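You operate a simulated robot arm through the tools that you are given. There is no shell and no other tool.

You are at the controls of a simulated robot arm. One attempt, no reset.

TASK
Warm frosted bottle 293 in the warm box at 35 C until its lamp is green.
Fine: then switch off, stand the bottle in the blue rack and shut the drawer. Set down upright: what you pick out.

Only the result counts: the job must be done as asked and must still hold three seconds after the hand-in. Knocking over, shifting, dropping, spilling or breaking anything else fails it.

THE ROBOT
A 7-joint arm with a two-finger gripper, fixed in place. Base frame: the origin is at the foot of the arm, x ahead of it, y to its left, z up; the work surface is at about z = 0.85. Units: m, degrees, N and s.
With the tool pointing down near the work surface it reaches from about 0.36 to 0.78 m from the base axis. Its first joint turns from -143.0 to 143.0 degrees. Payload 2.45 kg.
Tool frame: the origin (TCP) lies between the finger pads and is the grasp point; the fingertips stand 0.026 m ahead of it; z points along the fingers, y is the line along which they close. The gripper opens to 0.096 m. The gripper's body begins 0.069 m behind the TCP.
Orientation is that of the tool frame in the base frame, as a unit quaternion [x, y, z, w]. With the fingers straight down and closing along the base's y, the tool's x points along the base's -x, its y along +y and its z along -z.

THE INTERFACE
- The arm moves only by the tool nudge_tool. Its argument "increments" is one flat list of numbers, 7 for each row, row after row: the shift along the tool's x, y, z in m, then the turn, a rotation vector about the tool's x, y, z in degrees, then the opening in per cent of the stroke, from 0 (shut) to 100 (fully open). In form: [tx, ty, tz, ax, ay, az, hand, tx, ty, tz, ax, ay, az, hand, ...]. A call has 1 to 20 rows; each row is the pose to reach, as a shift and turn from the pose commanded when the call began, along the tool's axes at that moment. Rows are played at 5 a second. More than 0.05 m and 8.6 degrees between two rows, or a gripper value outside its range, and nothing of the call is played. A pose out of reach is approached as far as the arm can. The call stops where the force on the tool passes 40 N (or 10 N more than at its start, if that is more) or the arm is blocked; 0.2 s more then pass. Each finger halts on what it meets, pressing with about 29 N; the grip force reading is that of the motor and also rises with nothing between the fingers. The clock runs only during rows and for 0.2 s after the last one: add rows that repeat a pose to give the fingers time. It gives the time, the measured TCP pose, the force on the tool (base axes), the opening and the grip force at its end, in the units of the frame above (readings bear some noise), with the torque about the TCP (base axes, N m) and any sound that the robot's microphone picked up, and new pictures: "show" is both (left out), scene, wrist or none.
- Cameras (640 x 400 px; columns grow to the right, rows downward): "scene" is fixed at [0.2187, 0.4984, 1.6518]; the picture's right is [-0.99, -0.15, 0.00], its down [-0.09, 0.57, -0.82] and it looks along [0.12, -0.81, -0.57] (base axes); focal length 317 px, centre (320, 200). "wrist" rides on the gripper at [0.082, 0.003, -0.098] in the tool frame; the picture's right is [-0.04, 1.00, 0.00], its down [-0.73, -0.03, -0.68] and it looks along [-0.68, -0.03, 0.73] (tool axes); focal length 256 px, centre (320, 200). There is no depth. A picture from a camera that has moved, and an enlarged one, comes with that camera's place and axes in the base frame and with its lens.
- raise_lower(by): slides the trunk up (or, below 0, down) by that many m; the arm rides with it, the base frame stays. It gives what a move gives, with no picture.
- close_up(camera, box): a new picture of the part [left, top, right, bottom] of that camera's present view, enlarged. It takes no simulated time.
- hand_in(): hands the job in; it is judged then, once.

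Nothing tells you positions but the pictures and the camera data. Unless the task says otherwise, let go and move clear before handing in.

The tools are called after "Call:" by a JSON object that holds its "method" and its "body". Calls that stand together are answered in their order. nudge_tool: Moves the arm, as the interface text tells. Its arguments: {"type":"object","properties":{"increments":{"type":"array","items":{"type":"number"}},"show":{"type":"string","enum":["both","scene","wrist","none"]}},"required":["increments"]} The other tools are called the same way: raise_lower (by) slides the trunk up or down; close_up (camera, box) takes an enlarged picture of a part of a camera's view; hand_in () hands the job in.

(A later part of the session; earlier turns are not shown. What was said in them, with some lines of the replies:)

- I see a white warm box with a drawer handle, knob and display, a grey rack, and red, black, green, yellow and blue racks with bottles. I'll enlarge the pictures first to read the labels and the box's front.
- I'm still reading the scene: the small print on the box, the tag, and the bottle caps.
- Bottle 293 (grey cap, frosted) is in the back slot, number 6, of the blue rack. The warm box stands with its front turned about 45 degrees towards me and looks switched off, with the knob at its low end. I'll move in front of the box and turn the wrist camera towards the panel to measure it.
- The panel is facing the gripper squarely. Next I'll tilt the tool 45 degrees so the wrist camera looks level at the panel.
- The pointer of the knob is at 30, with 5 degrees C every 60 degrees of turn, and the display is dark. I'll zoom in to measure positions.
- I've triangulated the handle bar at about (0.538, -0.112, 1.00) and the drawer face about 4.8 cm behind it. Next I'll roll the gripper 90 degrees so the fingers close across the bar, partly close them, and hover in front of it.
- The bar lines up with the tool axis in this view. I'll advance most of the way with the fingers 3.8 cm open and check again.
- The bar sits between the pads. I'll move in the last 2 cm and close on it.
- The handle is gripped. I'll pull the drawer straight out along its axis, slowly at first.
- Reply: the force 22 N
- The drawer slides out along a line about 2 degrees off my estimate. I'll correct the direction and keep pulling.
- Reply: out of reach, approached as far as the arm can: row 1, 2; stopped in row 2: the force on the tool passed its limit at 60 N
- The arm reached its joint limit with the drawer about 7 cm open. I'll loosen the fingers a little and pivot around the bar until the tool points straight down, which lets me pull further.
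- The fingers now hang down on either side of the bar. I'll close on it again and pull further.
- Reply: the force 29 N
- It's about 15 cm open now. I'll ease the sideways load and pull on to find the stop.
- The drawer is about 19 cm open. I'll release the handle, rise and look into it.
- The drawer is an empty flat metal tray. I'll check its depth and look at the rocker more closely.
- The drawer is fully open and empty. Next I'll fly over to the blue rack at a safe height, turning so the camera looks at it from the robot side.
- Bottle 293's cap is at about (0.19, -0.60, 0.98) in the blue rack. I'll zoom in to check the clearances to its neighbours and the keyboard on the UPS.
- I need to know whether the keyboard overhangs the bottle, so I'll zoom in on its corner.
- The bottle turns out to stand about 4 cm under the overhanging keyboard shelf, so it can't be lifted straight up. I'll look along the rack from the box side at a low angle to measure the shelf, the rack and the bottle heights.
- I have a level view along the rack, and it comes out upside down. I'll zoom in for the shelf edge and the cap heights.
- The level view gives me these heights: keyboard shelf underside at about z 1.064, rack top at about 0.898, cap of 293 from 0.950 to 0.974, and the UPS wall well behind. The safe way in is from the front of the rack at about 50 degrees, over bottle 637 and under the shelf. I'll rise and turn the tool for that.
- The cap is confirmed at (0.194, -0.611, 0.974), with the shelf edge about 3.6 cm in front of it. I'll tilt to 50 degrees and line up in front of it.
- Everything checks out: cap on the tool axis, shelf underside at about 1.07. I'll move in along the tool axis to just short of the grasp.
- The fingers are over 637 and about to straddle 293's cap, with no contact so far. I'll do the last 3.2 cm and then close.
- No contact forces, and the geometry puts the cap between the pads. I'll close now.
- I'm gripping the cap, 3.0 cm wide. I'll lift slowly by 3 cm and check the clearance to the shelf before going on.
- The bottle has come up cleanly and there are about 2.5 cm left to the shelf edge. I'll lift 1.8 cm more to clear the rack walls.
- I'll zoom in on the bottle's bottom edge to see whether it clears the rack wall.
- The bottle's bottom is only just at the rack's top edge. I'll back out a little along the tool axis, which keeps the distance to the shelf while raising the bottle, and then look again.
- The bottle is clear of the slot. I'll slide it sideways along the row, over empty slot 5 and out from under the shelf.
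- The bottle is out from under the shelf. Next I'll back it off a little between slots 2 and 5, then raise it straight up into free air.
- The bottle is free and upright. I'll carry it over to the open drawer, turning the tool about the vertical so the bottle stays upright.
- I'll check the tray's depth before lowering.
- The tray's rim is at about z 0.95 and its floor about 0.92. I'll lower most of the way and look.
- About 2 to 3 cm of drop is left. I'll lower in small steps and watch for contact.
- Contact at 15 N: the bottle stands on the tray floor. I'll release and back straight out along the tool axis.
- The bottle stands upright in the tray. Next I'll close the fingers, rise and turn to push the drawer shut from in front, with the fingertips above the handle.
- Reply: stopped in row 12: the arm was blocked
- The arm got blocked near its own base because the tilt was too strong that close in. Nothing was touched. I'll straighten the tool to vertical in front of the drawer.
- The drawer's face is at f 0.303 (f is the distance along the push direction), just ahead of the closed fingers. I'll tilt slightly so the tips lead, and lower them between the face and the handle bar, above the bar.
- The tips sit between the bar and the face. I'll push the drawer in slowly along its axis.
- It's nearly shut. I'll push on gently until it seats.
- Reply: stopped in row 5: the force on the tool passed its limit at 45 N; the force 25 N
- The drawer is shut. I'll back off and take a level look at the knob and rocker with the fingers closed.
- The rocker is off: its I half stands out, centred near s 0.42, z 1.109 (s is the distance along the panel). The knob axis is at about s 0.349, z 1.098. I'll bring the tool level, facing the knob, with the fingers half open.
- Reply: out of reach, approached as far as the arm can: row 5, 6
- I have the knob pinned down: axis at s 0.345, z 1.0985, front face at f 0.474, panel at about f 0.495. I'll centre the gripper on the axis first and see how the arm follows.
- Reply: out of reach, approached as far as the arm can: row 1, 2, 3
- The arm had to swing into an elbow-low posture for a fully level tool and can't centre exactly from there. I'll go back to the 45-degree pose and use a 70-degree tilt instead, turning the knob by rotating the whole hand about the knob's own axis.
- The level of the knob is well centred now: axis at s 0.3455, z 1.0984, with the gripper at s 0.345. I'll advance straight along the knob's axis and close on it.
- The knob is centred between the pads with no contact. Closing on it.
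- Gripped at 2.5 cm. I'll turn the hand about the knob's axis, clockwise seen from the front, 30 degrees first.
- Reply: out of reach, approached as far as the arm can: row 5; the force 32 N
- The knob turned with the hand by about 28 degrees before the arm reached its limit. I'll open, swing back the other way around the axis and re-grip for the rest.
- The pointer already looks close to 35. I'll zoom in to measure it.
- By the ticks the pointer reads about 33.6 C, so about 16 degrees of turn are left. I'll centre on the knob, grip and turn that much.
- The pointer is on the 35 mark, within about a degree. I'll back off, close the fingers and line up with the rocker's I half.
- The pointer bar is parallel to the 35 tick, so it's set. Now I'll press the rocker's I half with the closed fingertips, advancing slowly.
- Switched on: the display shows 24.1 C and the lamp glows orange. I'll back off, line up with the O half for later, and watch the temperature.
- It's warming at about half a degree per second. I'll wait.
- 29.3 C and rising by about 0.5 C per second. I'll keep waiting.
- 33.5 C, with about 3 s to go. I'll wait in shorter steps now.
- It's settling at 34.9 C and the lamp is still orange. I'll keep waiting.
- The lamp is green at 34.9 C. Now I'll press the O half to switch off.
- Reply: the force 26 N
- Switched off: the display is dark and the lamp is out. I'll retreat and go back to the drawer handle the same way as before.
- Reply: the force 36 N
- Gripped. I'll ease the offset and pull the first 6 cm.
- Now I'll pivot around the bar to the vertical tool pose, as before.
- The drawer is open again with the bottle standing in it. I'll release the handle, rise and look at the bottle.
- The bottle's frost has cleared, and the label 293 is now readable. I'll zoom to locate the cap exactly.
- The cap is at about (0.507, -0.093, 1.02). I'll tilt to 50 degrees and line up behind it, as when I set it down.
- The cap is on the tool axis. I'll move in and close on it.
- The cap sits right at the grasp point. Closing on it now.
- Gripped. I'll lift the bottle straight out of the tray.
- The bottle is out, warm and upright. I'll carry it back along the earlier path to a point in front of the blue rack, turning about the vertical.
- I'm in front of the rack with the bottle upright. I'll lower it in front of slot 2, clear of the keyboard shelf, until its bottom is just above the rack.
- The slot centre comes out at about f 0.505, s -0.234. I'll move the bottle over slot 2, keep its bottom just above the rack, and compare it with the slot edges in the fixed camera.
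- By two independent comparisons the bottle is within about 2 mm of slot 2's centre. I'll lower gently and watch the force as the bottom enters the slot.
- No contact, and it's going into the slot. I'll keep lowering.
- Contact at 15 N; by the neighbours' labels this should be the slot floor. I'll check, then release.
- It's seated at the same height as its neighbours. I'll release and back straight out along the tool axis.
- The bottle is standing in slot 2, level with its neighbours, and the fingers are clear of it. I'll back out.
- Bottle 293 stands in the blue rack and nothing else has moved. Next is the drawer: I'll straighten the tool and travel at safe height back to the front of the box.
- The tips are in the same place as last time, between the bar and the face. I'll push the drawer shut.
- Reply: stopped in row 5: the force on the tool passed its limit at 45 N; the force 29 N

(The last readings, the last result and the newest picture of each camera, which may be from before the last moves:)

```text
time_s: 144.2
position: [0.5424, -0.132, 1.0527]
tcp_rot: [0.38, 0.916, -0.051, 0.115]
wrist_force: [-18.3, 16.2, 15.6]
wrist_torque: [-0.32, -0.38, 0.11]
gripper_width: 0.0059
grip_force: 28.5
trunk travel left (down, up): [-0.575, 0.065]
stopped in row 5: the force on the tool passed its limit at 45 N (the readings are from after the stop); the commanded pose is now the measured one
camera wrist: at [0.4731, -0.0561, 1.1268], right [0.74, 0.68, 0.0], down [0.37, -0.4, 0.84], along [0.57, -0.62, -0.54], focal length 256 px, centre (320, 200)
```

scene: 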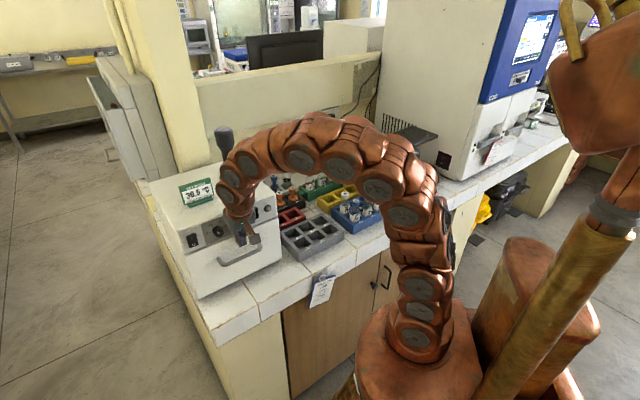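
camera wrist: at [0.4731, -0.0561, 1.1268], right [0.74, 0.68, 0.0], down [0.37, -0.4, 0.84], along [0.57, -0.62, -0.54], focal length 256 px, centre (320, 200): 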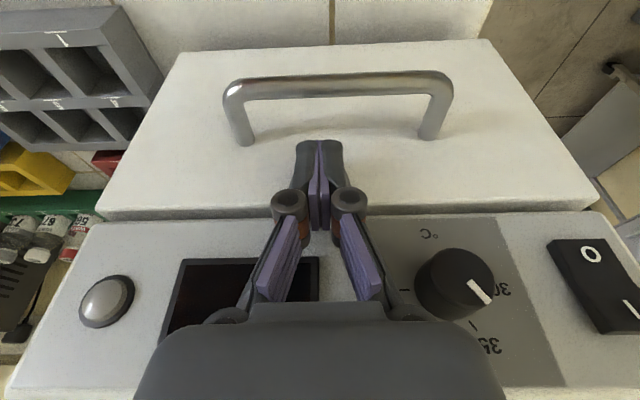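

The drawer is seated against its stop again. I'll back off, rise clear and check everything.

Call:
{"method": "nudge_tool", "body": {"increments": [0.0193, 0, -0.0052, 0, 0, 0, 0, 0.0386, 0, -0.0104, 0, 0, 0, 0, 0.058, 0, -0.0155, 0, 0, 0, 0, 0.05, 0, -0.05, 0, 3, 0, 0, 0.04, 0, -0.09, 0, 6, 0, 0, 0.03, 0, -0.13, 0, 10, 0, 0, 0.02, 0, -0.165, 0, 14, 0, 0], "show": "both"}}

Call:
{"method": "close_up", "body": {"camera": "scene", "box": [130, 160, 300, 310]}}

Call:
{"method": "close_up", "body": {"camera": "scene", "box": [260, 140, 440, 260]}}

```text
time_s: 145.8
position: [0.5008, -0.0948, 1.2046]
tcp_rot: [0.385, 0.923, -0.005, 0.001]
wrist_force: [-0.4, 0.0, -0.4]
wrist_torque: [0.0, -0.01, 0.0]
gripper_width: 0.0
grip_force: 28.6
trunk travel left (down, up): [-0.575, 0.065]
camera wrist: at [0.4465, -0.0334, 1.3021], right [0.74, 0.67, -0.01], down [0.5, -0.54, 0.68], along [0.46, -0.51, -0.73], focal length 256 px, centre (320, 200)
```

scene: 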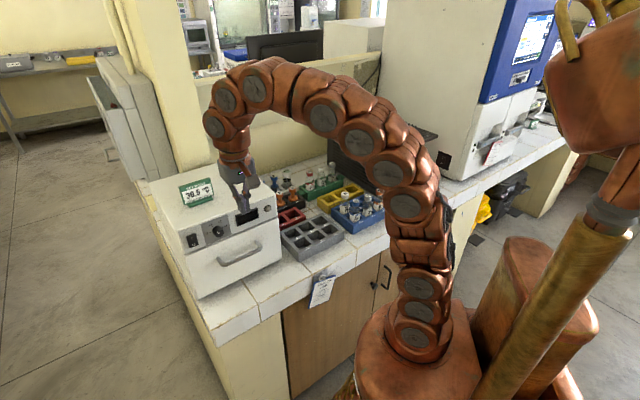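
wrist: 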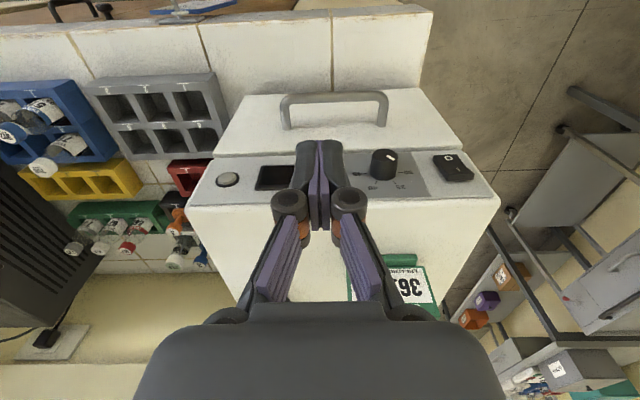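

```text
2.67 times, centred on (215, 235) of scene
camera zoom: at [0.2187, 0.4984, 1.6518], right [-0.99, -0.15, 0.0], down [-0.09, 0.57, -0.82], along [0.12, -0.81, -0.57], focal length 846 px, centre (600, 107)
```

zoom: 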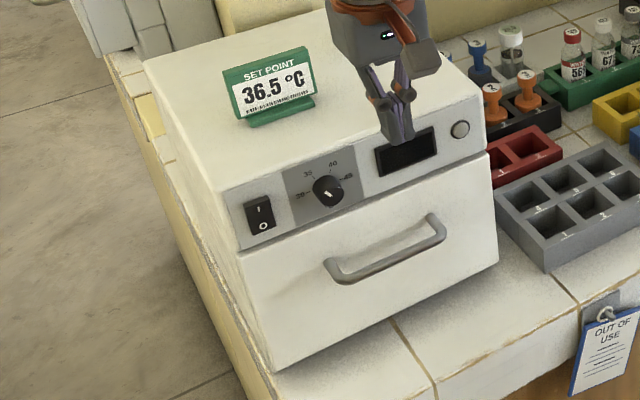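

```text
3.33 times, centred on (350, 200) of scene
camera zoom: at [0.2187, 0.4984, 1.6518], right [-0.99, -0.15, 0.0], down [-0.09, 0.57, -0.82], along [0.12, -0.81, -0.57], focal length 1058 px, centre (220, 200)
```

zoom: 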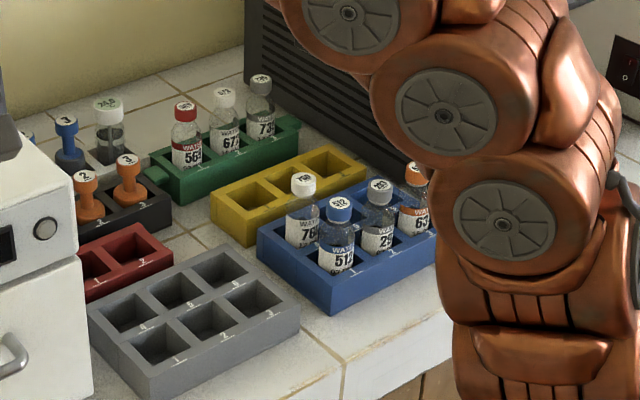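

Everything checks out: the box is off, the drawer is shut, 293 stands upright in the blue rack with its neighbours untouched, and the arm is clear. I'm handing in.

Call:
{"method": "hand_in", "body": {}}

```text
The job is handed in.
```

Bottle 293 was warmed in the box with the dial on the 35 mark. It now stands upright in slot 2 of the blue rack. The job is handed in, but no verdict has come back yet.

- **Warming:** the display settled at 34.9 °C and the lamp turned green. The frost on the bottle had cleared.
- **Box:** I switched it off; the display and lamp went dark. The drawer is shut against its stop, and the dial is still on 35.
- **Bottle:** it started in slot 6, under the overhanging keyboard shelf. I put it back in slot 2, which is clear of the shelf, and it sits level with its neighbours.
- **Everything else:** in the last pictures the other bottles, racks and the tag looked undisturbed, and the arm was clear of everything.

Shutting the drawer stopped each time at about 45 N against the box. I saw no sign that the box had moved.
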